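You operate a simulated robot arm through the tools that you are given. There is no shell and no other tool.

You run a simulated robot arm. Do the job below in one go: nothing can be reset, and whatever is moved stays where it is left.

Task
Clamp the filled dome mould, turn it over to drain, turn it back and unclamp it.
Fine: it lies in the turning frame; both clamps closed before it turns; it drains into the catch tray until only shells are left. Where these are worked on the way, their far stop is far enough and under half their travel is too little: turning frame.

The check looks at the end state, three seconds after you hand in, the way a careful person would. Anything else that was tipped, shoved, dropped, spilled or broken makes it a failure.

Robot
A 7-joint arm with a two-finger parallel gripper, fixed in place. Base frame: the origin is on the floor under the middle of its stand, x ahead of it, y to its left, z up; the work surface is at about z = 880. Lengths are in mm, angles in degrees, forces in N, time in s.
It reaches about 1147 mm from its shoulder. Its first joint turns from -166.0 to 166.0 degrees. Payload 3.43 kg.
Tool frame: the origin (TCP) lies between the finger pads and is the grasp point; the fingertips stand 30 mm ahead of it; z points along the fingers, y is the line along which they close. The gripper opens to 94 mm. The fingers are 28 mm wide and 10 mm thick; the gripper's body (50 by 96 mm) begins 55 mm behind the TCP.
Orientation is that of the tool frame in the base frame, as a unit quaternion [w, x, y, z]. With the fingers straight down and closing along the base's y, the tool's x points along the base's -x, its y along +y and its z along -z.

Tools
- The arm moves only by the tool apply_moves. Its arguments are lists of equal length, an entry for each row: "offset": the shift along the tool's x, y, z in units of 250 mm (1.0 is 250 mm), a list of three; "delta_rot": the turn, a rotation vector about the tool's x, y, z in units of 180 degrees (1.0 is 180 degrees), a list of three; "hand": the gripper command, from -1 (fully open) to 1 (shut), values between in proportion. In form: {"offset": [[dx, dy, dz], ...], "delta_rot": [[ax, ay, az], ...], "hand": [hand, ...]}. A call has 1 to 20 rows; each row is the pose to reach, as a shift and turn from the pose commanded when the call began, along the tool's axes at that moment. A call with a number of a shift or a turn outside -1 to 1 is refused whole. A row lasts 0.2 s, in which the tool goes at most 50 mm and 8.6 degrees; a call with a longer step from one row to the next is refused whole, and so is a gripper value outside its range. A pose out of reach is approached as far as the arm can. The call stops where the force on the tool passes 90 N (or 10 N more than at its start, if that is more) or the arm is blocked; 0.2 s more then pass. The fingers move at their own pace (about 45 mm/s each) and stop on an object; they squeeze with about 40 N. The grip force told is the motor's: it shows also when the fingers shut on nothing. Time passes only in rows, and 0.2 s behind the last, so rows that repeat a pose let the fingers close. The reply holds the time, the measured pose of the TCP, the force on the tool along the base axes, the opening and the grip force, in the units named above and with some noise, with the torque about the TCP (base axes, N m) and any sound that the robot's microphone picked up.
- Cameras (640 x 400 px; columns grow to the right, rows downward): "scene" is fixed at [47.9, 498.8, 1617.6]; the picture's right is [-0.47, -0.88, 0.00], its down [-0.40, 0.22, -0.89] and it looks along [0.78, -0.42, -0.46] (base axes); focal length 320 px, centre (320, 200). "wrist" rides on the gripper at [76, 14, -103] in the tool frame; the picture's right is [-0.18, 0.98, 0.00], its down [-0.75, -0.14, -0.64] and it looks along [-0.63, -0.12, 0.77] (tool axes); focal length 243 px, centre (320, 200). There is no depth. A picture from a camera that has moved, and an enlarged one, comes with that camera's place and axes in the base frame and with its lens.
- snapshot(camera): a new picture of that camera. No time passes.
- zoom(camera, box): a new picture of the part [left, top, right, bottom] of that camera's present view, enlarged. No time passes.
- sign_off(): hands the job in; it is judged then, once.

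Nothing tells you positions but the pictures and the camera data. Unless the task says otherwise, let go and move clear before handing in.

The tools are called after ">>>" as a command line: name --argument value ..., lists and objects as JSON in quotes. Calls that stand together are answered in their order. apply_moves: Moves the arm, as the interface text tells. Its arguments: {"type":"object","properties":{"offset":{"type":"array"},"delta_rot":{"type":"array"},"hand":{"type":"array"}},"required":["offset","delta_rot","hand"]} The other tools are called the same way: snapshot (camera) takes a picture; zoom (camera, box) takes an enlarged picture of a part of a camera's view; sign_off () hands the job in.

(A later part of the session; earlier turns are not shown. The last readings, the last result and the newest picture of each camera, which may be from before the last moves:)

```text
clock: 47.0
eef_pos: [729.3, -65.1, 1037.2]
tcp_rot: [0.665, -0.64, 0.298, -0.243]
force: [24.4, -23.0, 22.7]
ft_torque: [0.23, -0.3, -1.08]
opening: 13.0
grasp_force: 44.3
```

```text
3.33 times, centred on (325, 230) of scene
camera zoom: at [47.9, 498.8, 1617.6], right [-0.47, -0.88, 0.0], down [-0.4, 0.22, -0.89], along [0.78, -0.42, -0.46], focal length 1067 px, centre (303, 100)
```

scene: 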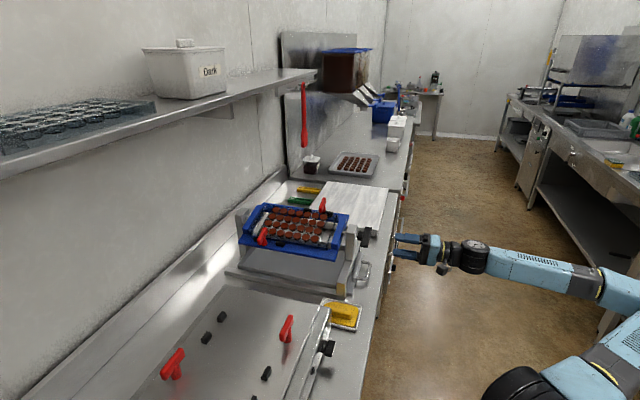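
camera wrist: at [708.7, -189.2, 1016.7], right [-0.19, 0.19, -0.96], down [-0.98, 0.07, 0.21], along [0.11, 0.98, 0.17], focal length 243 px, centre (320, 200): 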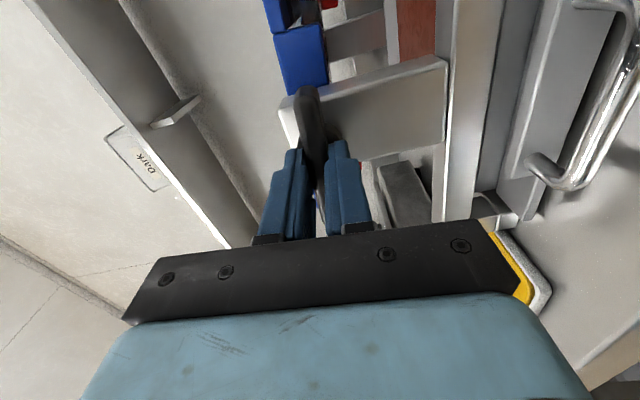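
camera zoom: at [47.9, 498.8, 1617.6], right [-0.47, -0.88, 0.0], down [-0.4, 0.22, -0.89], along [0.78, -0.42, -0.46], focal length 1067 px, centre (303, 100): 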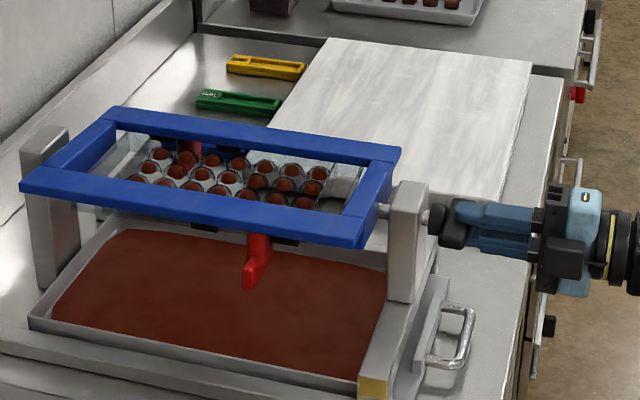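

>>> apply_moves --offset '[[0.002, -0.004, 0], [0.002, -0.004, 0], [0.002, -0.004, 0], [0.002, -0.004, 0]]' --delta_rot '[[0, 0, -0.012], [0, 0, -0.024], [0, 0, -0.036], [0, 0, -0.036]]' --hand '[1, 1, 1, 1]'

>>> snapshot --camera "wrist"

>>> zoom --camera "scene" --box '[230, 170, 420, 290]'

```text
clock: 48.0
eef_pos: [729.3, -65.5, 1038.4]
tcp_rot: [-0.65, 0.656, -0.263, 0.279]
force: [21.8, -17.3, 15.5]
ft_torque: [1.21, 0.71, -0.89]
opening: 13.2
grasp_force: 45.1
```

```text
taken
camera wrist: at [710.1, -190.5, 1025.4], right [-0.11, 0.11, -0.99], down [-0.99, 0.08, 0.12], along [0.1, 0.99, 0.1], focal length 243 px, centre (320, 200)
```

wrist: 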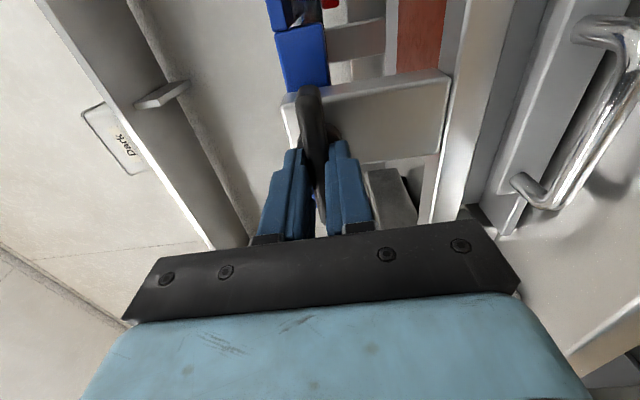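

```text
3.33 times, centred on (325, 230) of scene
camera zoom: at [47.9, 498.8, 1617.6], right [-0.47, -0.88, 0.0], down [-0.4, 0.22, -0.89], along [0.78, -0.42, -0.46], focal length 1067 px, centre (303, 100)
```

zoom: 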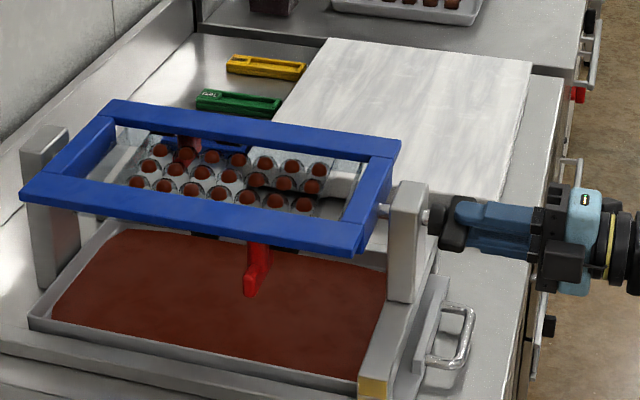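

The torque has jumped to about 1.4 N·m, so the frame is at its far stop, upside down. I'll hold it there to drain and watch the domes.

>>> apply_moves --offset '[[0, 0, 0], [0, 0, 0], [0, 0, 0], [0, 0, 0], [0, 0, 0], [0, 0, 0], [0, 0, 0], [0, 0, 0], [0, 0, 0], [0, 0, 0], [0, 0, 0], [0, 0, 0], [0, 0, 0], [0, 0, 0], [0, 0, 0], [0, 0, 0], [0, 0, 0], [0, 0, 0], [0, 0, 0], [0, 0, 0]]' --delta_rot '[[0, 0, 0], [0, 0, 0], [0, 0, 0], [0, 0, 0], [0, 0, 0], [0, 0, 0], [0, 0, 0], [0, 0, 0], [0, 0, 0], [0, 0, 0], [0, 0, 0], [0, 0, 0], [0, 0, 0], [0, 0, 0], [0, 0, 0], [0, 0, 0], [0, 0, 0], [0, 0, 0], [0, 0, 0], [0, 0, 0]]' --hand '[1, 1, 1, 1, 1, 1, 1, 1, 1, 1, 1, 1, 1, 1, 1, 1, 1, 1, 1, 1]'

>>> zoom --camera "scene" --box '[230, 190, 350, 270]'

>>> zoom --camera "scene" --box '[220, 170, 400, 310]'

```text
clock: 52.2
eef_pos: [729.6, -63.8, 1038.8]
tcp_rot: [-0.649, 0.656, -0.264, 0.279]
force: [11.9, -11.1, 4.1]
ft_torque: [0.95, 0.8, -0.31]
opening: 13.3
grasp_force: 45.0
```

```text
5.00 times, centred on (290, 230) of scene
camera zoom: at [47.9, 498.8, 1617.6], right [-0.47, -0.88, 0.0], down [-0.4, 0.22, -0.89], along [0.78, -0.42, -0.46], focal length 1600 px, centre (470, 50)
```

zoom: 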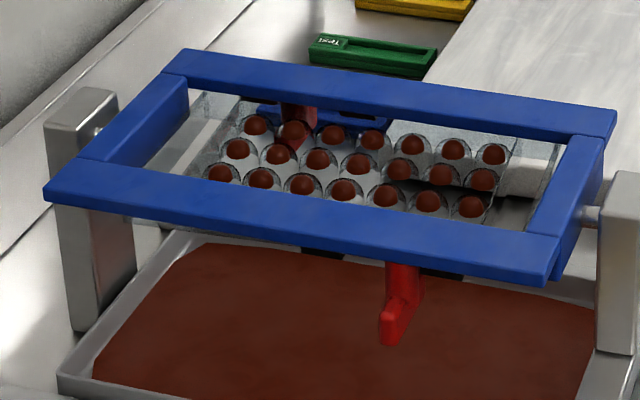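

```text
2.86 times, centred on (310, 240) of scene
camera zoom: at [47.9, 498.8, 1617.6], right [-0.47, -0.88, 0.0], down [-0.4, 0.22, -0.89], along [0.78, -0.42, -0.46], focal length 914 px, centre (349, 86)
```

zoom: 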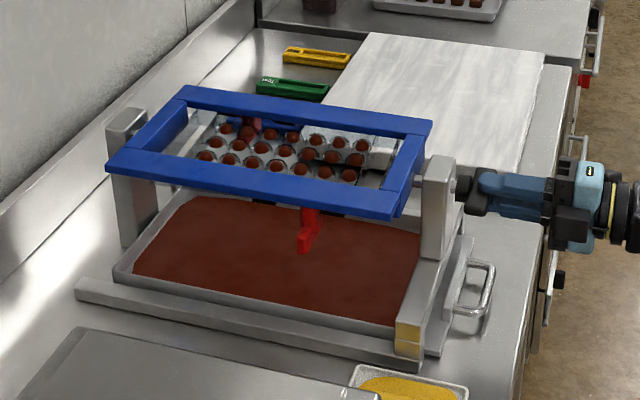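

>>> apply_moves --offset '[[0, 0, 0], [0, 0, 0], [0, 0, 0], [0, 0, 0], [0, 0, 0], [0, 0, 0], [0, 0, 0], [0, 0, 0], [0, 0, 0], [0, 0, 0], [0, 0, 0], [0, 0, 0], [0, 0, 0], [0, 0, 0], [0, 0, 0], [0, 0, 0], [0, 0, 0], [0, 0, 0], [0, 0, 0], [0, 0, 0]]' --delta_rot '[[0, 0, 0], [0, 0, 0], [0, 0, 0], [0, 0, 0], [0, 0, 0], [0, 0, 0], [0, 0, 0], [0, 0, 0], [0, 0, 0], [0, 0, 0], [0, 0, 0], [0, 0, 0], [0, 0, 0], [0, 0, 0], [0, 0, 0], [0, 0, 0], [0, 0, 0], [0, 0, 0], [0, 0, 0], [0, 0, 0]]' --hand '[1, 1, 1, 1, 1, 1, 1, 1, 1, 1, 1, 1, 1, 1, 1, 1, 1, 1, 1, 1]'

>>> zoom --camera "scene" --box '[250, 205, 340, 250]'

>>> apply_moves --offset '[[0, 0, 0], [0, 0, 0], [0, 0, 0], [0, 0, 0], [0, 0, 0], [0, 0, 0], [0, 0, 0], [0, 0, 0], [0, 0, 0], [0, 0, 0], [0, 0, 0], [0, 0, 0], [0, 0, 0], [0, 0, 0], [0, 0, 0], [0, 0, 0], [0, 0, 0], [0, 0, 0], [0, 0, 0], [0, 0, 0]]' --delta_rot '[[0, 0, 0], [0, 0, 0], [0, 0, 0], [0, 0, 0], [0, 0, 0], [0, 0, 0], [0, 0, 0], [0, 0, 0], [0, 0, 0], [0, 0, 0], [0, 0, 0], [0, 0, 0], [0, 0, 0], [0, 0, 0], [0, 0, 0], [0, 0, 0], [0, 0, 0], [0, 0, 0], [0, 0, 0], [0, 0, 0]]' --hand '[1, 1, 1, 1, 1, 1, 1, 1, 1, 1, 1, 1, 1, 1, 1, 1, 1, 1, 1, 1]'

>>> zoom --camera "scene" --box '[250, 205, 340, 250]'

```text
clock: 56.4
eef_pos: [729.9, -64.6, 1038.5]
tcp_rot: [-0.65, 0.656, -0.263, 0.279]
force: [6.9, -9.6, -1.8]
ft_torque: [0.92, 0.89, -0.24]
opening: 13.5
grasp_force: 45.5
```

```text
7.11 times, centred on (295, 228) of scene
camera zoom: at [47.9, 498.8, 1617.6], right [-0.47, -0.88, 0.0], down [-0.4, 0.22, -0.89], along [0.78, -0.42, -0.46], focal length 2275 px, centre (498, 4)
```

zoom: 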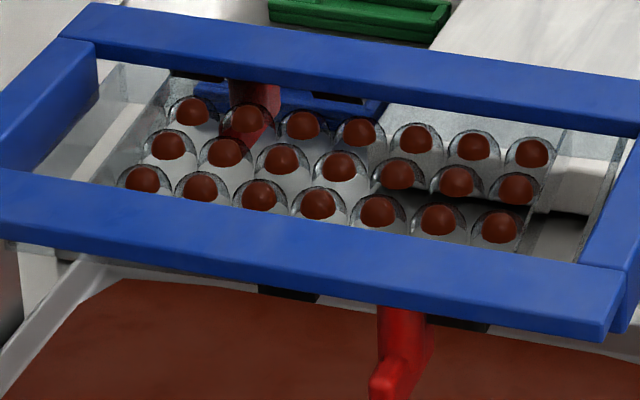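

```text
clock: 60.6
eef_pos: [728.9, -65.7, 1038.2]
tcp_rot: [-0.65, 0.656, -0.263, 0.279]
force: [4.4, -7.8, -5.0]
ft_torque: [0.81, 0.96, -0.18]
opening: 13.4
grasp_force: 45.4
```

```text
7.11 times, centred on (295, 228) of scene
camera zoom: at [47.9, 498.8, 1617.6], right [-0.47, -0.88, 0.0], down [-0.4, 0.22, -0.89], along [0.78, -0.42, -0.46], focal length 2275 px, centre (498, 4)
```

zoom: 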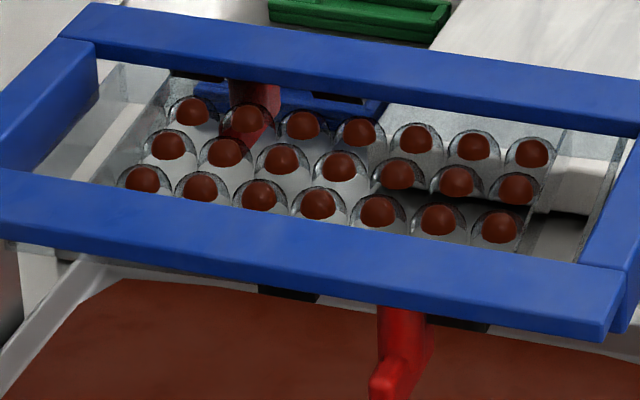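

>>> apply_moves --offset '[[0, 0, 0], [0, 0, 0], [0, 0, 0], [0, 0, 0], [0, 0, 0], [0, 0, 0], [0, 0, 0], [0, 0, 0], [0, 0, 0], [0, 0, 0], [0, 0, 0], [0, 0, 0], [0, 0, 0], [0, 0, 0], [0, 0, 0], [0, 0, 0], [0, 0, 0], [0, 0, 0], [0, 0, 0], [0, 0, 0]]' --delta_rot '[[0, 0, 0], [0, 0, 0], [0, 0, 0], [0, 0, 0], [0, 0, 0], [0, 0, 0], [0, 0, 0], [0, 0, 0], [0, 0, 0], [0, 0, 0], [0, 0, 0], [0, 0, 0], [0, 0, 0], [0, 0, 0], [0, 0, 0], [0, 0, 0], [0, 0, 0], [0, 0, 0], [0, 0, 0], [0, 0, 0]]' --hand '[1, 1, 1, 1, 1, 1, 1, 1, 1, 1, 1, 1, 1, 1, 1, 1, 1, 1, 1, 1]'

>>> apply_moves --offset '[[0, 0, 0], [0, 0, 0], [0, 0, 0], [0, 0, 0], [0, 0, 0], [0, 0, 0], [0, 0, 0], [0, 0, 0], [0, 0, 0], [0, 0, 0], [0, 0, 0], [0, 0, 0], [0, 0, 0], [0, 0, 0], [0, 0, 0], [0, 0, 0], [0, 0, 0], [0, 0, 0], [0, 0, 0], [0, 0, 0]]' --delta_rot '[[0, 0, 0], [0, 0, 0], [0, 0, 0], [0, 0, 0], [0, 0, 0], [0, 0, 0], [0, 0, 0], [0, 0, 0], [0, 0, 0], [0, 0, 0], [0, 0, 0], [0, 0, 0], [0, 0, 0], [0, 0, 0], [0, 0, 0], [0, 0, 0], [0, 0, 0], [0, 0, 0], [0, 0, 0], [0, 0, 0]]' --hand '[1, 1, 1, 1, 1, 1, 1, 1, 1, 1, 1, 1, 1, 1, 1, 1, 1, 1, 1, 1]'

>>> zoom --camera "scene" --box '[250, 205, 340, 250]'

>>> zoom --camera "scene" --box '[225, 225, 375, 310]'

```text
clock: 64.8
eef_pos: [729.2, -65.0, 1037.5]
tcp_rot: [-0.65, 0.656, -0.263, 0.279]
force: [2.5, -7.9, -6.3]
ft_torque: [0.79, 0.98, -0.19]
opening: 13.2
grasp_force: 44.0
```

```text
clock: 69.0
eef_pos: [729.0, -63.7, 1038.1]
tcp_rot: [-0.65, 0.656, -0.264, 0.279]
force: [-0.1, -6.3, -8.2]
ft_torque: [0.8, 1.02, -0.14]
opening: 13.4
grasp_force: 44.9
```

```text
7.11 times, centred on (295, 228) of scene
camera zoom: at [47.9, 498.8, 1617.6], right [-0.47, -0.88, 0.0], down [-0.4, 0.22, -0.89], along [0.78, -0.42, -0.46], focal length 2275 px, centre (498, 4)
```

zoom: 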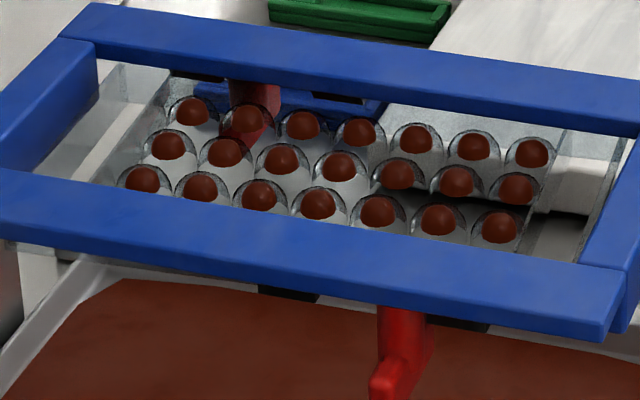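

```text
4.27 times, centred on (300, 268) of scene
camera zoom: at [47.9, 498.8, 1617.6], right [-0.47, -0.88, 0.0], down [-0.4, 0.22, -0.89], along [0.78, -0.42, -0.46], focal length 1365 px, centre (405, -88)
```

zoom: 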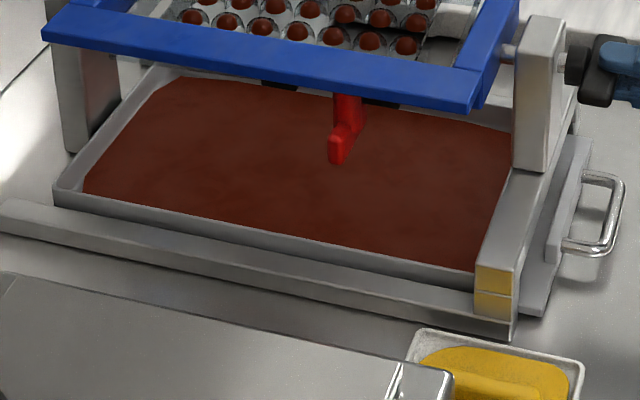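

Nothing has changed over the last 20 s, so it's drained to shells. Now I'll turn it back.

>>> apply_moves --offset '[[0, 0, 0], [0, 0, 0], [0, 0, 0], [0, 0, 0], [0, 0, 0], [0, 0, 0], [0, 0, 0], [0, 0, 0], [0, 0, 0], [0, 0, 0], [0, 0, 0]]' --delta_rot '[[0, 0, 0.035], [0, 0, 0.07], [0, 0, 0.105], [0, 0, 0.14], [0, 0, 0.175], [0, 0, 0.21], [0, 0, 0.245], [0, 0, 0.28], [0, 0, 0.315], [0, 0, 0.35], [0, 0, 0.35]]' --hand '[1, 1, 1, 1, 1, 1, 1, 1, 1, 1, 1]'

>>> zoom --camera "wrist" --box '[200, 40, 440, 240]'

>>> zoom --camera "scene" --box '[230, 170, 420, 290]'

```text
clock: 71.4
eef_pos: [729.4, -64.2, 1037.7]
tcp_rot: [0.699, -0.421, 0.568, 0.102]
force: [-11.2, -8.8, -22.1]
ft_torque: [0.03, 0.27, 0.32]
opening: 13.1
grasp_force: 45.5
```

```text
2.00 times, centred on (320, 140) of wrist
camera zoom: at [672.1, -152.4, 963.3], right [-0.67, 0.67, -0.3], down [-0.62, -0.29, 0.73], along [0.41, 0.68, 0.61], focal length 485 px, centre (320, 320)
```

zoom: 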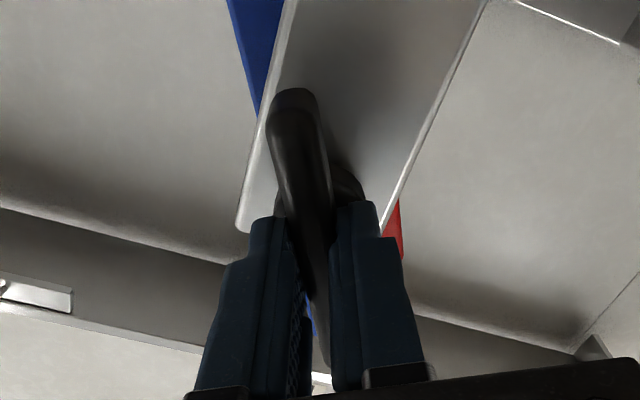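

```text
3.33 times, centred on (325, 230) of scene
camera zoom: at [47.9, 498.8, 1617.6], right [-0.47, -0.88, 0.0], down [-0.4, 0.22, -0.89], along [0.78, -0.42, -0.46], focal length 1067 px, centre (303, 100)
```

zoom: 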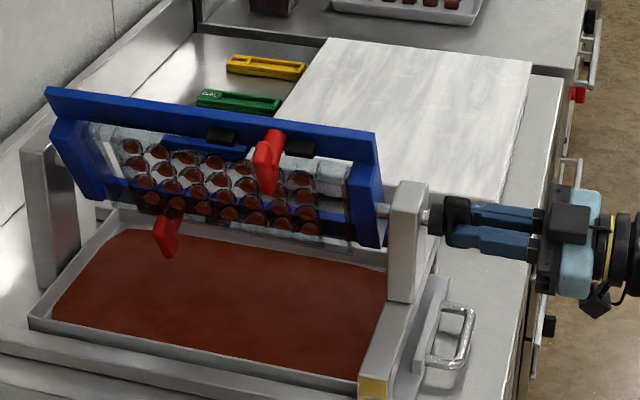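

>>> apply_moves --offset '[[0.003, 0.002, 0], [0.003, 0.002, 0], [0.003, 0.002, 0], [0.003, 0.002, 0], [0.003, 0.002, 0], [0.003, 0.002, 0], [0.003, 0.002, 0], [0.003, 0.002, 0], [0.003, 0.002, 0], [0.003, 0.002, 0], [0.003, 0.002, 0]]' --delta_rot '[[0, 0, 0.035], [0, 0, 0.07], [0, 0, 0.105], [0, 0, 0.14], [0, 0, 0.175], [0, 0, 0.21], [0, 0, 0.245], [0, 0, 0.28], [0, 0, 0.315], [0, 0, 0.35], [0, 0, 0.35]]' --hand '[1, 1, 1, 1, 1, 1, 1, 1, 1, 1, 1]'

>>> zoom --camera "wrist" --box '[200, 40, 440, 240]'

>>> zoom --camera "scene" --box '[230, 170, 420, 290]'

```text
clock: 73.8
eef_pos: [729.2, -63.8, 1037.3]
tcp_rot: [0.543, -0.063, 0.705, 0.453]
force: [-27.6, -1.7, -22.6]
ft_torque: [0.16, 0.1, 0.24]
opening: 12.9
grasp_force: 44.7
```

```text
2.00 times, centred on (320, 140) of wrist
camera zoom: at [616.1, -96.0, 982.7], right [-0.5, 0.5, 0.71], down [-0.07, -0.84, 0.54], along [0.87, 0.22, 0.45], focal length 485 px, centre (320, 320)
```

zoom: 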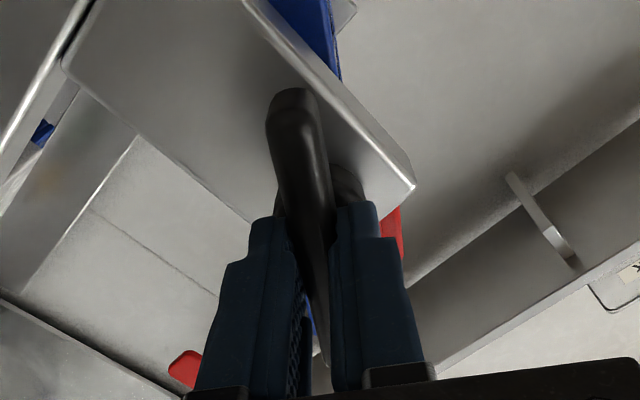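

```text
3.33 times, centred on (325, 230) of scene
camera zoom: at [47.9, 498.8, 1617.6], right [-0.47, -0.88, 0.0], down [-0.4, 0.22, -0.89], along [0.78, -0.42, -0.46], focal length 1067 px, centre (303, 100)
```

zoom: 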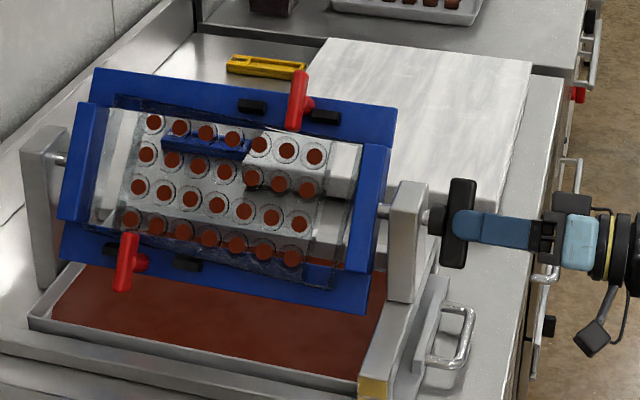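

>>> apply_moves --offset '[[0.004, 0.001, -0.002], [0.004, 0.001, -0.002], [0.004, 0.001, -0.002], [0.004, 0.001, -0.002], [0.004, 0.001, -0.002], [0.004, 0.001, -0.002], [0.004, 0.001, -0.002], [0.004, 0.001, -0.002], [0.004, 0.001, -0.002], [0.004, 0.001, -0.002]]' --delta_rot '[[0, 0, 0.033], [0, 0, 0.066], [0, 0, 0.1], [0, 0, 0.133], [0, 0, 0.166], [0, 0, 0.2], [0, 0, 0.233], [0, 0, 0.266], [0, 0, 0.29], [0, 0, 0.29]]' --hand '[1, 1, 1, 1, 1, 1, 1, 1, 1, 1]'

>>> zoom --camera "wrist" --box '[200, 40, 440, 240]'

>>> zoom --camera "scene" --box '[230, 170, 420, 290]'

```text
clock: 76.0
eef_pos: [728.1, -64.1, 1037.5]
tcp_rot: [0.289, 0.253, 0.66, 0.646]
force: [7.8, 6.8, 22.2]
ft_torque: [0.26, -0.04, 0.83]
opening: 12.8
grasp_force: 44.6
```

```text
2.00 times, centred on (320, 140) of wrist
camera zoom: at [600.5, -80.3, 1047.5], right [0.09, -0.09, 0.99], down [0.08, -0.99, -0.1], along [0.99, 0.09, -0.08], focal length 485 px, centre (320, 320)
```

zoom: 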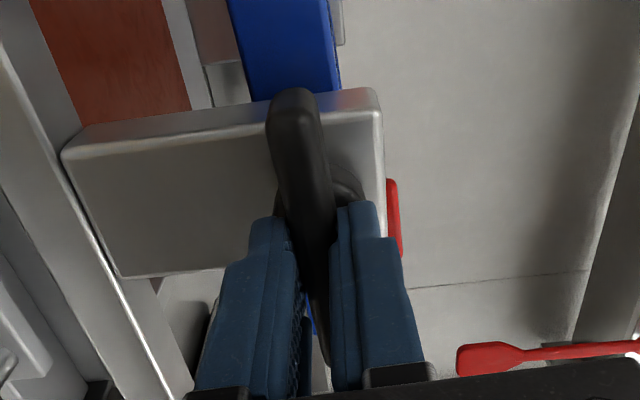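

```text
3.33 times, centred on (325, 230) of scene
camera zoom: at [47.9, 498.8, 1617.6], right [-0.47, -0.88, 0.0], down [-0.4, 0.22, -0.89], along [0.78, -0.42, -0.46], focal length 1067 px, centre (303, 100)
```

zoom: 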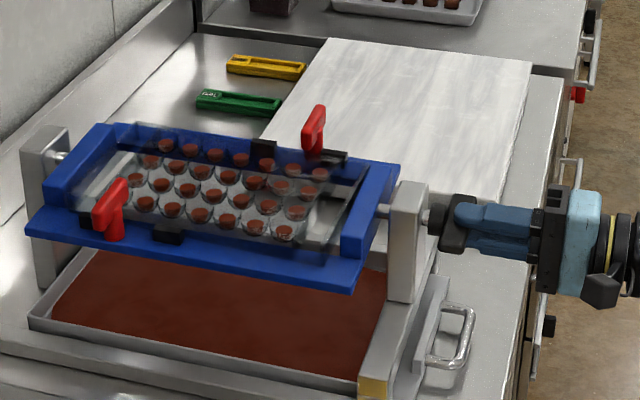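

>>> apply_moves --offset '[[0, 0.003, 0], [0, 0.003, 0], [0, 0.003, 0], [0, 0.003, 0]]' --delta_rot '[[0, 0, 0.012], [0, 0, 0.024], [0, 0, 0.034], [0, 0, 0.034]]' --hand '[1, 1, 1, 1]'

>>> zoom --camera "wrist" --box '[200, 40, 440, 240]'

>>> zoom --camera "scene" --box '[230, 170, 420, 290]'

```text
clock: 77.0
eef_pos: [727.1, -62.8, 1038.6]
tcp_rot: [0.254, 0.288, 0.646, 0.66]
force: [0.4, 7.5, 11.2]
ft_torque: [-0.74, -1.07, 0.66]
opening: 14.0
grasp_force: 45.0
```

```text
2.00 times, centred on (320, 140) of wrist
camera zoom: at [601.4, -81.2, 1056.0], right [0.17, -0.17, 0.97], down [0.07, -0.98, -0.18], along [0.98, 0.1, -0.15], focal length 485 px, centre (320, 320)
```

zoom: 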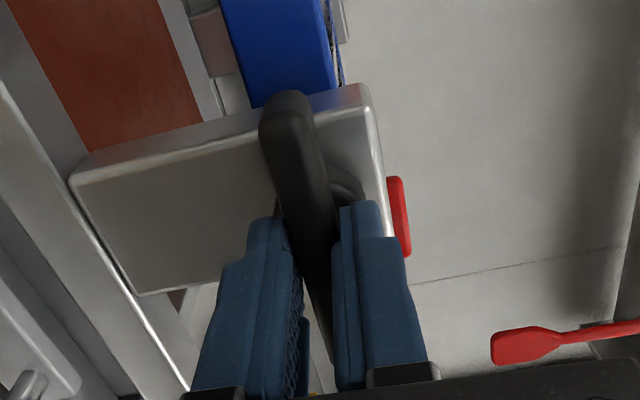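

```text
3.33 times, centred on (325, 230) of scene
camera zoom: at [47.9, 498.8, 1617.6], right [-0.47, -0.88, 0.0], down [-0.4, 0.22, -0.89], along [0.78, -0.42, -0.46], focal length 1067 px, centre (303, 100)
```

zoom: 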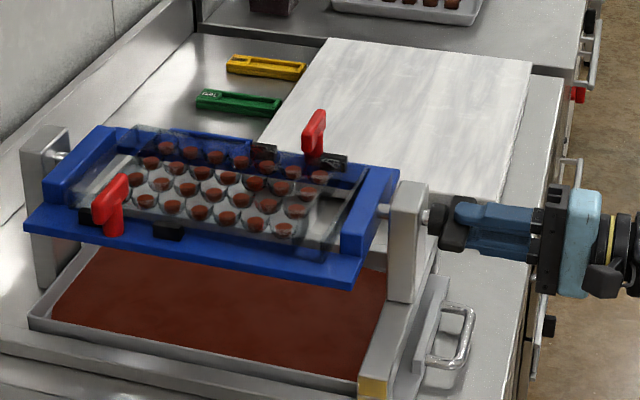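

The frame is back at its home stop; the torque has reversed to about -1.3 N·m. I'll ease off, let go and back straight away.

>>> apply_moves --offset '[[0, 0, 0], [0, 0, 0], [0, 0, 0], [0, 0, 0], [0, 0, -0.06], [0, 0, -0.15], [0, 0, -0.25], [0, 0, -0.36], [0, 0, -0.36]]' --delta_rot '[[0, 0, -0.012], [0, 0, -0.012], [0, 0, -0.012], [0, 0, -0.012], [0, 0, -0.012], [0, 0, -0.012], [0, 0, -0.012], [0, 0, -0.012], [0, 0, -0.012]]' --hand '[1, -0.3, -0.3, -0.3, -0.3, -0.3, -0.3, -0.3, -0.3]'

>>> snapshot --camera "wrist"

>>> snapshot --camera "scene"

>>> zoom --camera "scene" --box '[230, 170, 400, 290]'

```text
clock: 79.0
eef_pos: [664.4, -124.5, 1035.9]
tcp_rot: [0.267, 0.275, 0.652, 0.655]
force: [0.3, -0.3, -0.7]
ft_torque: [-0.03, -0.04, 0.01]
opening: 60.9
grasp_force: 0.0
```

```text
taken
camera wrist: at [537.1, -142.8, 1051.5], right [0.14, -0.14, 0.98], down [0.08, -0.99, -0.15], along [0.99, 0.1, -0.13], focal length 243 px, centre (320, 200)
```

wrist: 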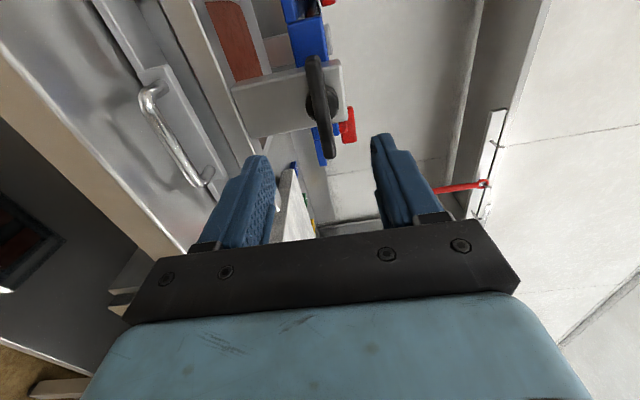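

```text
taken
```

scene: 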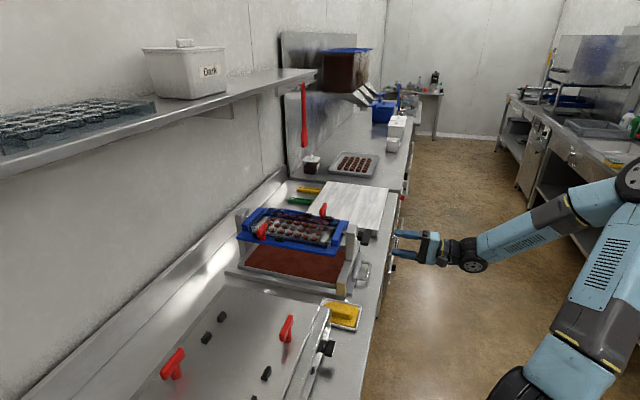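

```text
3.33 times, centred on (315, 230) of scene
camera zoom: at [47.9, 498.8, 1617.6], right [-0.47, -0.88, 0.0], down [-0.4, 0.22, -0.89], along [0.78, -0.42, -0.46], focal length 1067 px, centre (337, 100)
```

zoom: 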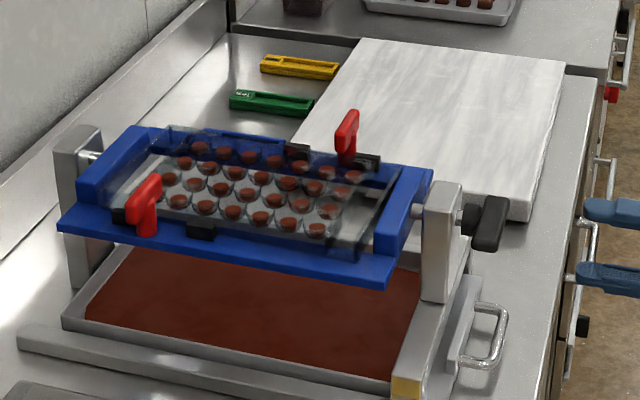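

It's released and the frame stays level. I'll raise the gripper well above everything before re-orienting, so nothing can brush the handle this time.

>>> apply_moves --offset '[[0, 0.1, -0.04], [0, 0.25, -0.08], [0, 0.4, -0.1], [0, 0.55, -0.1], [0, 0.7, -0.1], [0, 0.85, -0.1], [0, 1.0, -0.1], [0, 1.0, -0.1]]' --delta_rot '[[0, 0, 0], [0, 0, 0], [0, 0, 0], [0, 0, 0], [0, 0, 0], [0, 0, 0], [0, 0, 0], [0, 0, 0]]' --hand '[-0.3, -0.3, -0.3, -0.3, -0.3, -0.3, -0.3, -0.3]'

>>> snapshot --camera "scene"

```text
clock: 80.8
eef_pos: [650.5, -145.5, 1288.5]
tcp_rot: [0.267, 0.275, 0.651, 0.655]
force: [-0.2, -0.3, 0.2]
ft_torque: [-0.03, -0.01, 0.03]
opening: 61.0
grasp_force: 0.1
```

```text
taken
```

scene: 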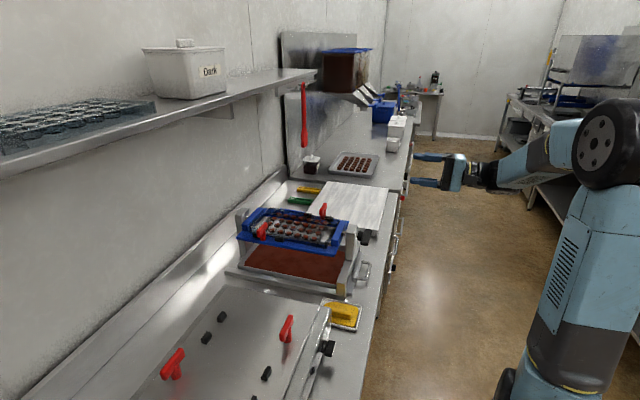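

>>> apply_moves --offset '[[0, 0, 0], [0, 0, 0], [0, 0, 0], [0, 0, 0], [0, 0, 0], [0, 0, 0], [0, 0, 0], [0, 0, 0], [0, 0, 0], [0, 0, 0], [0, 0, 0], [0, 0, 0], [0, 0, 0]]' --delta_rot '[[0.0417, 0, 0], [0.0833, 0, 0], [0.125, 0, 0], [0.1667, 0, 0], [0.2083, 0, 0], [0.25, 0, 0], [0.2917, 0, 0], [0.3333, 0, 0], [0.375, 0, 0], [0.4167, 0, 0], [0.4583, 0, 0], [0.5, 0, 0], [0.5, 0, 0]]' --hand '[-0.3, -0.3, -0.3, -0.3, -0.3, -0.3, -0.3, -0.3, -0.3, -0.3, -0.3, -0.3, -0.3]'

>>> snapshot --camera "scene"

>>> snapshot --camera "wrist"

```text
clock: 83.6
eef_pos: [648.9, -146.3, 1287.6]
tcp_rot: [-0.007, 0.384, 0.923, 0.001]
force: [-0.8, -0.2, 0.6]
ft_torque: [-0.01, 0.02, 0.03]
opening: 60.9
grasp_force: 0.1
out of reach, approached as far as the arm can: row 6, 7
```

```text
taken
```

scene: 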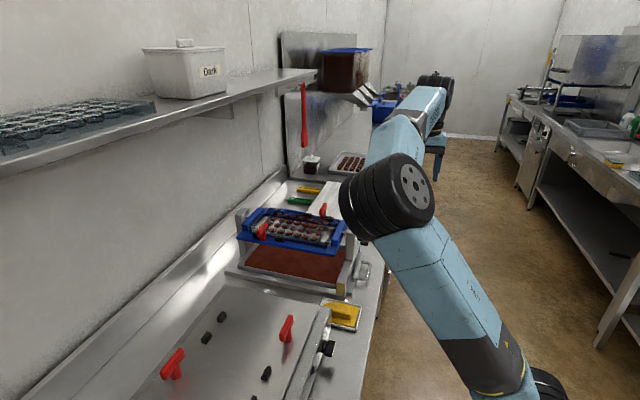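

```text
taken
camera wrist: at [606.3, -83.0, 1391.1], right [0.83, 0.56, 0.0], down [0.44, -0.64, 0.63], along [0.35, -0.52, -0.77], focal length 243 px, centre (320, 200)
```

wrist: 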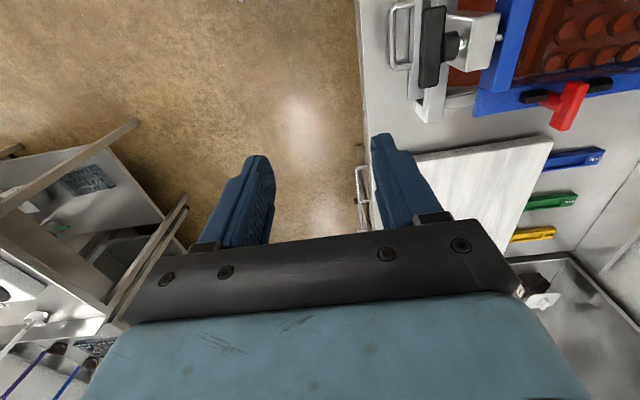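

>>> apply_moves --offset '[[0.04, 0.04, -0.05], [0.08, 0.08, -0.1], [0.12, 0.12, -0.16], [0.16, 0.16, -0.21], [0.2, 0.2, -0.26], [0.24, 0.24, -0.32], [0.27, 0.27, -0.37], [0.27, 0.27, -0.37]]' --delta_rot '[[0, 0, -0.036], [0, 0, -0.072], [0, 0, -0.108], [0, 0, -0.144], [0, 0, -0.18], [0, 0, -0.216], [0, 0, -0.25], [0, 0, -0.25]]' --hand '[-0.3, -0.3, -0.3, -0.3, -0.3, -0.3, -0.3, -0.3]'

>>> snapshot --camera "scene"

```text
clock: 85.4
eef_pos: [649.8, -51.6, 1380.7]
tcp_rot: [-0.005, 0.0, 1.0, 0.005]
force: [0.2, 0.5, 0.4]
ft_torque: [-0.01, -0.03, 0.03]
opening: 61.1
grasp_force: 0.1
```

```text
taken
```

scene: 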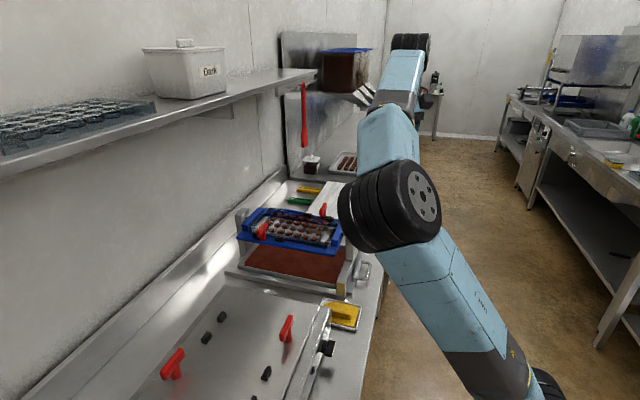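

>>> apply_moves --offset '[[0, 0, 0], [0, 0, 0], [0, 0, 0], [0, 0, 0], [0, 0, 0], [0, 0, 0], [0, 0, 0], [0, 0, 0], [0, 0, 0], [0, 0, 0], [0, 0, 0], [0, 0, 0], [0, 0, 0], [0, 0, 0], [0, 0, 0], [0, 0, 0], [0, 0, 0], [0, 0, 0]]' --delta_rot '[[0, 0, -0.045], [0, 0, -0.09], [0, 0, -0.135], [0, 0, -0.18], [0, 0, -0.225], [0, 0, -0.27], [0, 0, -0.315], [0, 0, -0.36], [0, 0, -0.405], [0, 0, -0.45], [0, 0, -0.495], [0, 0, -0.54], [0, 0, -0.585], [0, 0, -0.63], [0, 0, -0.675], [0, 0, -0.72], [0, 0, -0.745], [0, 0, -0.745]]' --hand '[-0.3, -0.3, -0.3, -0.3, -0.3, -0.3, -0.3, -0.3, -0.3, -0.3, -0.3, -0.3, -0.3, -0.3, -0.3, -0.3, -0.3, -0.3]'

>>> snapshot --camera "scene"

>>> snapshot --camera "wrist"

```text
clock: 89.2
eef_pos: [650.9, -52.2, 1379.8]
tcp_rot: [-0.002, 0.921, -0.39, -0.006]
force: [1.1, 0.0, -0.5]
ft_torque: [0.02, 0.01, 0.05]
opening: 60.8
grasp_force: 0.0
```

```text
taken
```

scene: 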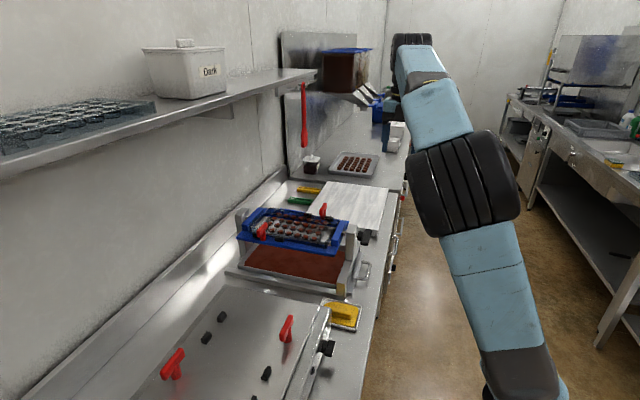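

```text
taken
camera wrist: at [693.2, -117.0, 1482.0], right [-0.83, -0.55, 0.0], down [-0.42, 0.63, 0.65], along [-0.36, 0.54, -0.76], focal length 243 px, centre (320, 200)
```

wrist: 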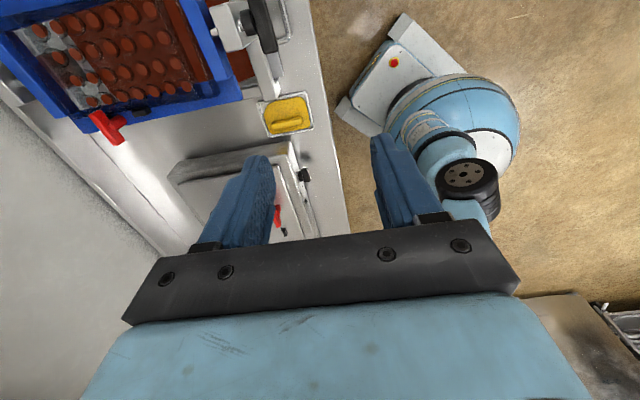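

>>> zoom --camera "scene" --box '[220, 180, 400, 300]'

>>> zoom --camera "scene" --box '[240, 200, 350, 260]'

```text
3.33 times, centred on (310, 240) of scene
camera zoom: at [47.9, 498.8, 1617.6], right [-0.47, -0.88, 0.0], down [-0.4, 0.22, -0.89], along [0.78, -0.42, -0.46], focal length 1067 px, centre (353, 67)
```

zoom: 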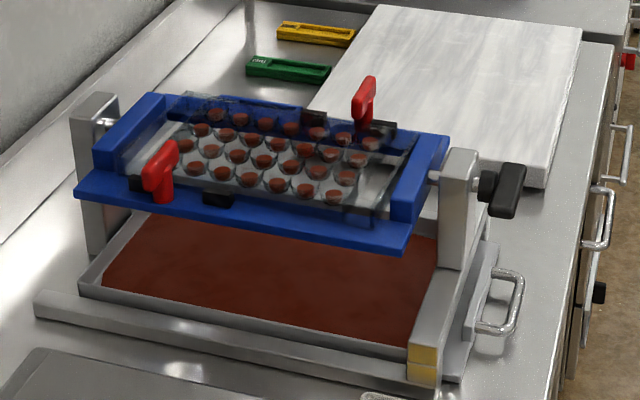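

```text
5.82 times, centred on (295, 230) of scene
camera zoom: at [47.9, 498.8, 1617.6], right [-0.47, -0.88, 0.0], down [-0.4, 0.22, -0.89], along [0.78, -0.42, -0.46], focal length 1862 px, centre (466, 26)
```

zoom: 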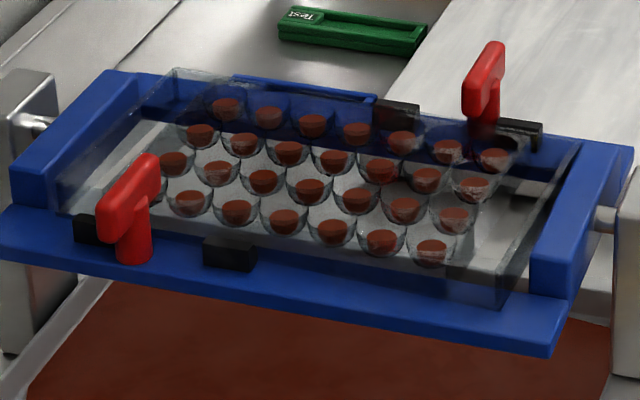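

>>> zoom --camera "scene" --box '[220, 180, 380, 290]'

>>> zoom --camera "scene" --box '[330, 200, 390, 250]'

```text
3.64 times, centred on (300, 235) of scene
camera zoom: at [47.9, 498.8, 1617.6], right [-0.47, -0.88, 0.0], down [-0.4, 0.22, -0.89], along [0.78, -0.42, -0.46], focal length 1164 px, centre (393, 73)
```

zoom: 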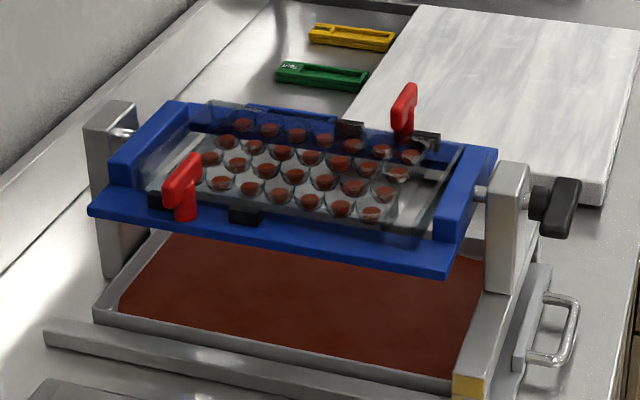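

```text
8.00 times, centred on (360, 225) of scene
camera zoom: at [47.9, 498.8, 1617.6], right [-0.47, -0.88, 0.0], down [-0.4, 0.22, -0.89], along [0.78, -0.42, -0.46], focal length 2560 px, centre (0, 0)
```

zoom: 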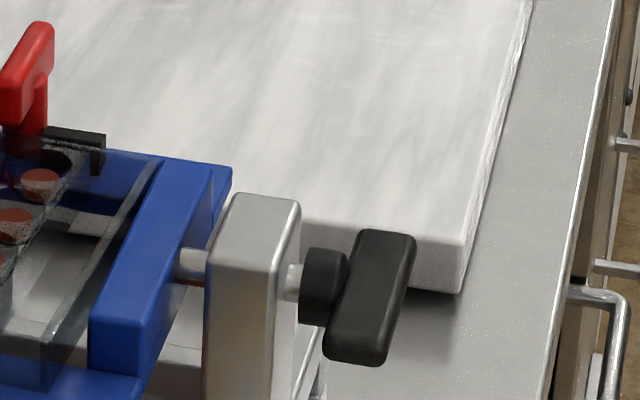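

The frame and handle are exactly level again. The mould looks like it may have settled slightly, so I'll check from above on the way to unclamp B.

>>> apply_moves --offset '[[0.068, -0.111, 0.098], [0.136, -0.222, 0.196], [0.204, -0.332, 0.293], [0.272, -0.443, 0.391], [0.339, -0.554, 0.489], [0.407, -0.665, 0.587], [0.475, -0.775, 0.684], [0.543, -0.886, 0.782], [0.611, -0.997, 0.88], [0.611, -0.997, 0.88]]' --delta_rot '[[0, 0, 0], [0, 0, 0], [0, 0, 0], [0, 0, 0], [0, 0, 0], [0, 0, 0], [0, 0, 0], [0, 0, 0], [0, 0, 0], [0, 0, 0]]' --hand '[-0.3, -0.3, -0.2, -0.1, 0, 0, 0, 0, 0, 0]'

>>> snapshot --camera "wrist"

>>> zoom --camera "wrist" --box '[160, 40, 460, 220]'

>>> snapshot --camera "scene"

```text
clock: 91.4
eef_pos: [933.7, 13.7, 1156.9]
tcp_rot: [-0.003, 0.92, -0.391, -0.007]
force: [0.1, -0.7, -0.4]
ft_torque: [0.02, 0.01, 0.01]
opening: 47.1
grasp_force: 0.0
```

```text
taken
camera wrist: at [977.8, -51.1, 1258.7], right [-0.83, -0.55, 0.0], down [-0.42, 0.63, 0.65], along [-0.36, 0.54, -0.76], focal length 243 px, centre (320, 200)
```

wrist: 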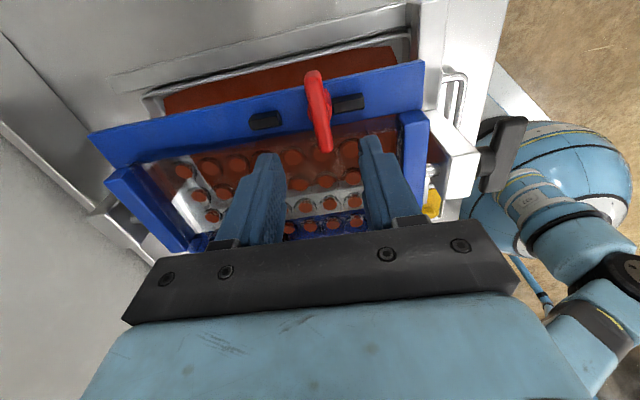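

```text
2.13 times, centred on (310, 130) of wrist
camera zoom: at [977.8, -51.1, 1258.7], right [-0.83, -0.55, 0.0], down [-0.42, 0.63, 0.65], along [-0.36, 0.54, -0.76], focal length 518 px, centre (341, 349)
```

zoom: 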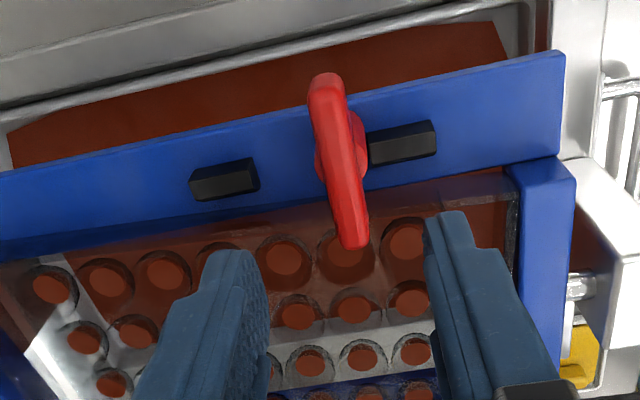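

```text
taken
```

scene: 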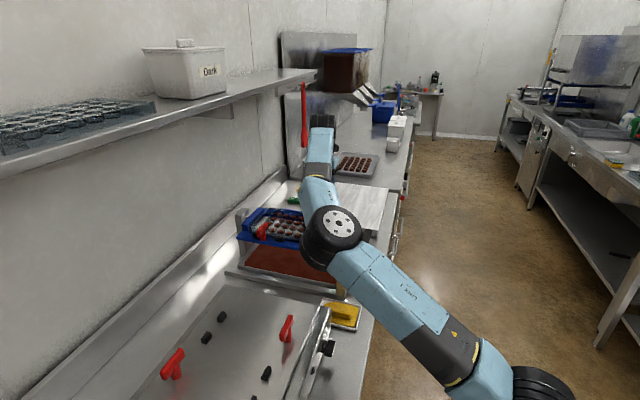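

>>> apply_moves --offset '[[0.022, 0.004, 0.0], [0.022, 0.004, 0.08], [0.022, 0.004, 0.16], [0.022, 0.004, 0.16]]' --delta_rot '[[0, 0, 0], [0, 0, 0], [0, 0, 0], [0, 0, 0]]' --hand '[0, 0, 0, 0]'

>>> zoom --camera "wrist" --box '[220, 60, 420, 200]'

>>> zoom --camera "scene" --box '[230, 100, 390, 300]'

```text
clock: 92.4
eef_pos: [937.6, 8.5, 1118.0]
tcp_rot: [-0.003, 0.921, -0.39, -0.007]
force: [0.1, 0.6, -1.2]
ft_torque: [0.03, 0.01, 0.03]
opening: 47.3
grasp_force: 0.1
```

```text
2.86 times, centred on (320, 130) of wrist
camera zoom: at [980.2, -56.2, 1219.9], right [-0.84, -0.55, 0.0], down [-0.42, 0.63, 0.65], along [-0.36, 0.54, -0.76], focal length 693 px, centre (320, 400)
```

zoom: 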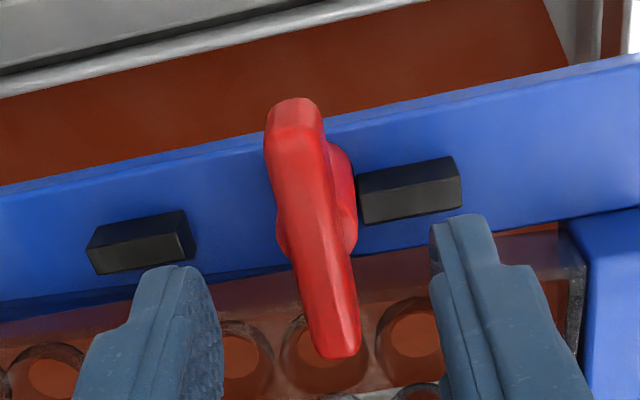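

```text
2.00 times, centred on (310, 200) of scene
camera zoom: at [47.9, 498.8, 1617.6], right [-0.47, -0.88, 0.0], down [-0.4, 0.22, -0.89], along [0.78, -0.42, -0.46], focal length 640 px, centre (340, 200)
```

zoom: 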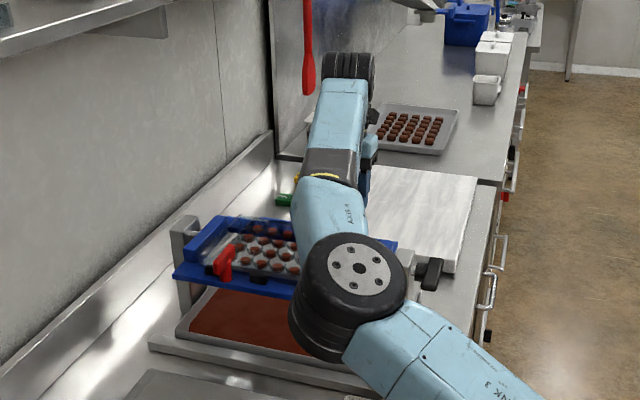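

>>> apply_moves --offset '[[0.008, -0.001, 0.05], [0.008, -0.001, 0.1], [0.008, -0.001, 0.147], [0.008, -0.001, 0.147]]' --delta_rot '[[0, 0, 0], [0, 0, 0], [0, 0, 0], [0, 0, 0]]' --hand '[0, 0, 0, 0]'

>>> zoom --camera "wrist" --box '[220, 60, 420, 200]'

>>> snapshot --camera "scene"

```text
clock: 93.4
eef_pos: [939.0, 8.5, 1081.4]
tcp_rot: [-0.002, 0.92, -0.391, -0.006]
force: [0.8, -1.0, -0.4]
ft_torque: [0.01, 0.01, -0.02]
opening: 46.9
grasp_force: 0.0
```

```text
2.86 times, centred on (320, 130) of wrist
camera zoom: at [981.5, -56.8, 1183.3], right [-0.84, -0.55, 0.0], down [-0.42, 0.63, 0.65], along [-0.36, 0.54, -0.76], focal length 693 px, centre (320, 400)
```

zoom: 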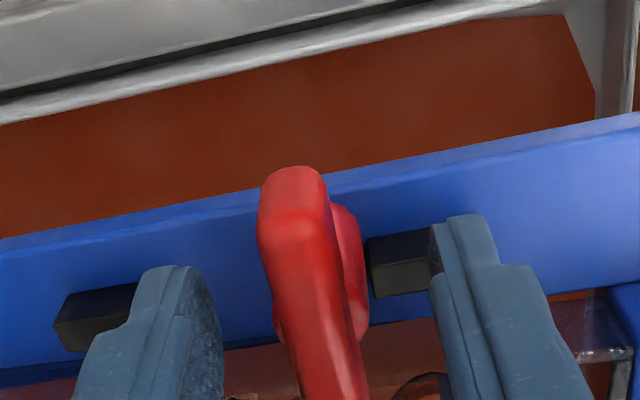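

```text
taken
```

scene: 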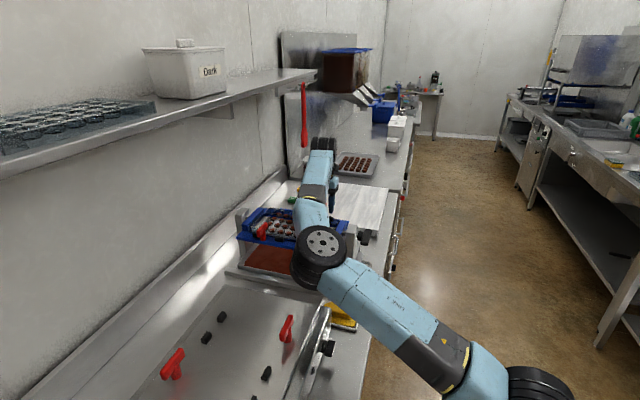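

>>> apply_moves --offset '[[-0.004, -0.002, 0], [-0.004, -0.002, 0], [-0.004, -0.002, 0], [-0.004, -0.002, 0], [-0.004, -0.002, 0]]' --delta_rot '[[0, 0, 0], [0, 0, 0], [0, 0, 0], [0, 0, 0], [0, 0, 0]]' --hand '[0, 1, 1, 1, 1]'

>>> apply_moves --offset '[[0, 0, 0], [0, 0, 0], [0, 0, 0]]' --delta_rot '[[0, 0, 0.04], [0, 0, 0.08], [0, 0, 0.08]]' --hand '[1, 1, 1]'

>>> zoom --camera "wrist" --box '[220, 60, 420, 200]'

```text
clock: 94.6
eef_pos: [938.0, 9.4, 1082.0]
tcp_rot: [-0.003, 0.92, -0.391, -0.007]
force: [-1.0, -0.3, -1.6]
ft_torque: [0.1, -0.22, 0.05]
opening: 20.4
grasp_force: 44.8
```

```text
clock: 95.4
eef_pos: [937.8, 9.6, 1082.0]
tcp_rot: [-0.001, 0.864, -0.503, -0.005]
force: [-1.7, 0.3, -2.0]
ft_torque: [0.08, -0.21, 0.01]
opening: 20.4
grasp_force: 44.9
```

```text
2.86 times, centred on (320, 130) of wrist
camera zoom: at [963.0, -64.4, 1183.4], right [-0.95, -0.32, 0.01], down [-0.24, 0.72, 0.65], along [-0.22, 0.61, -0.76], focal length 693 px, centre (320, 400)
```

zoom: 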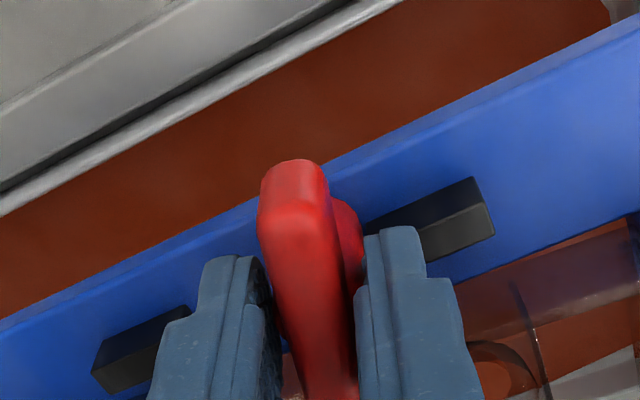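

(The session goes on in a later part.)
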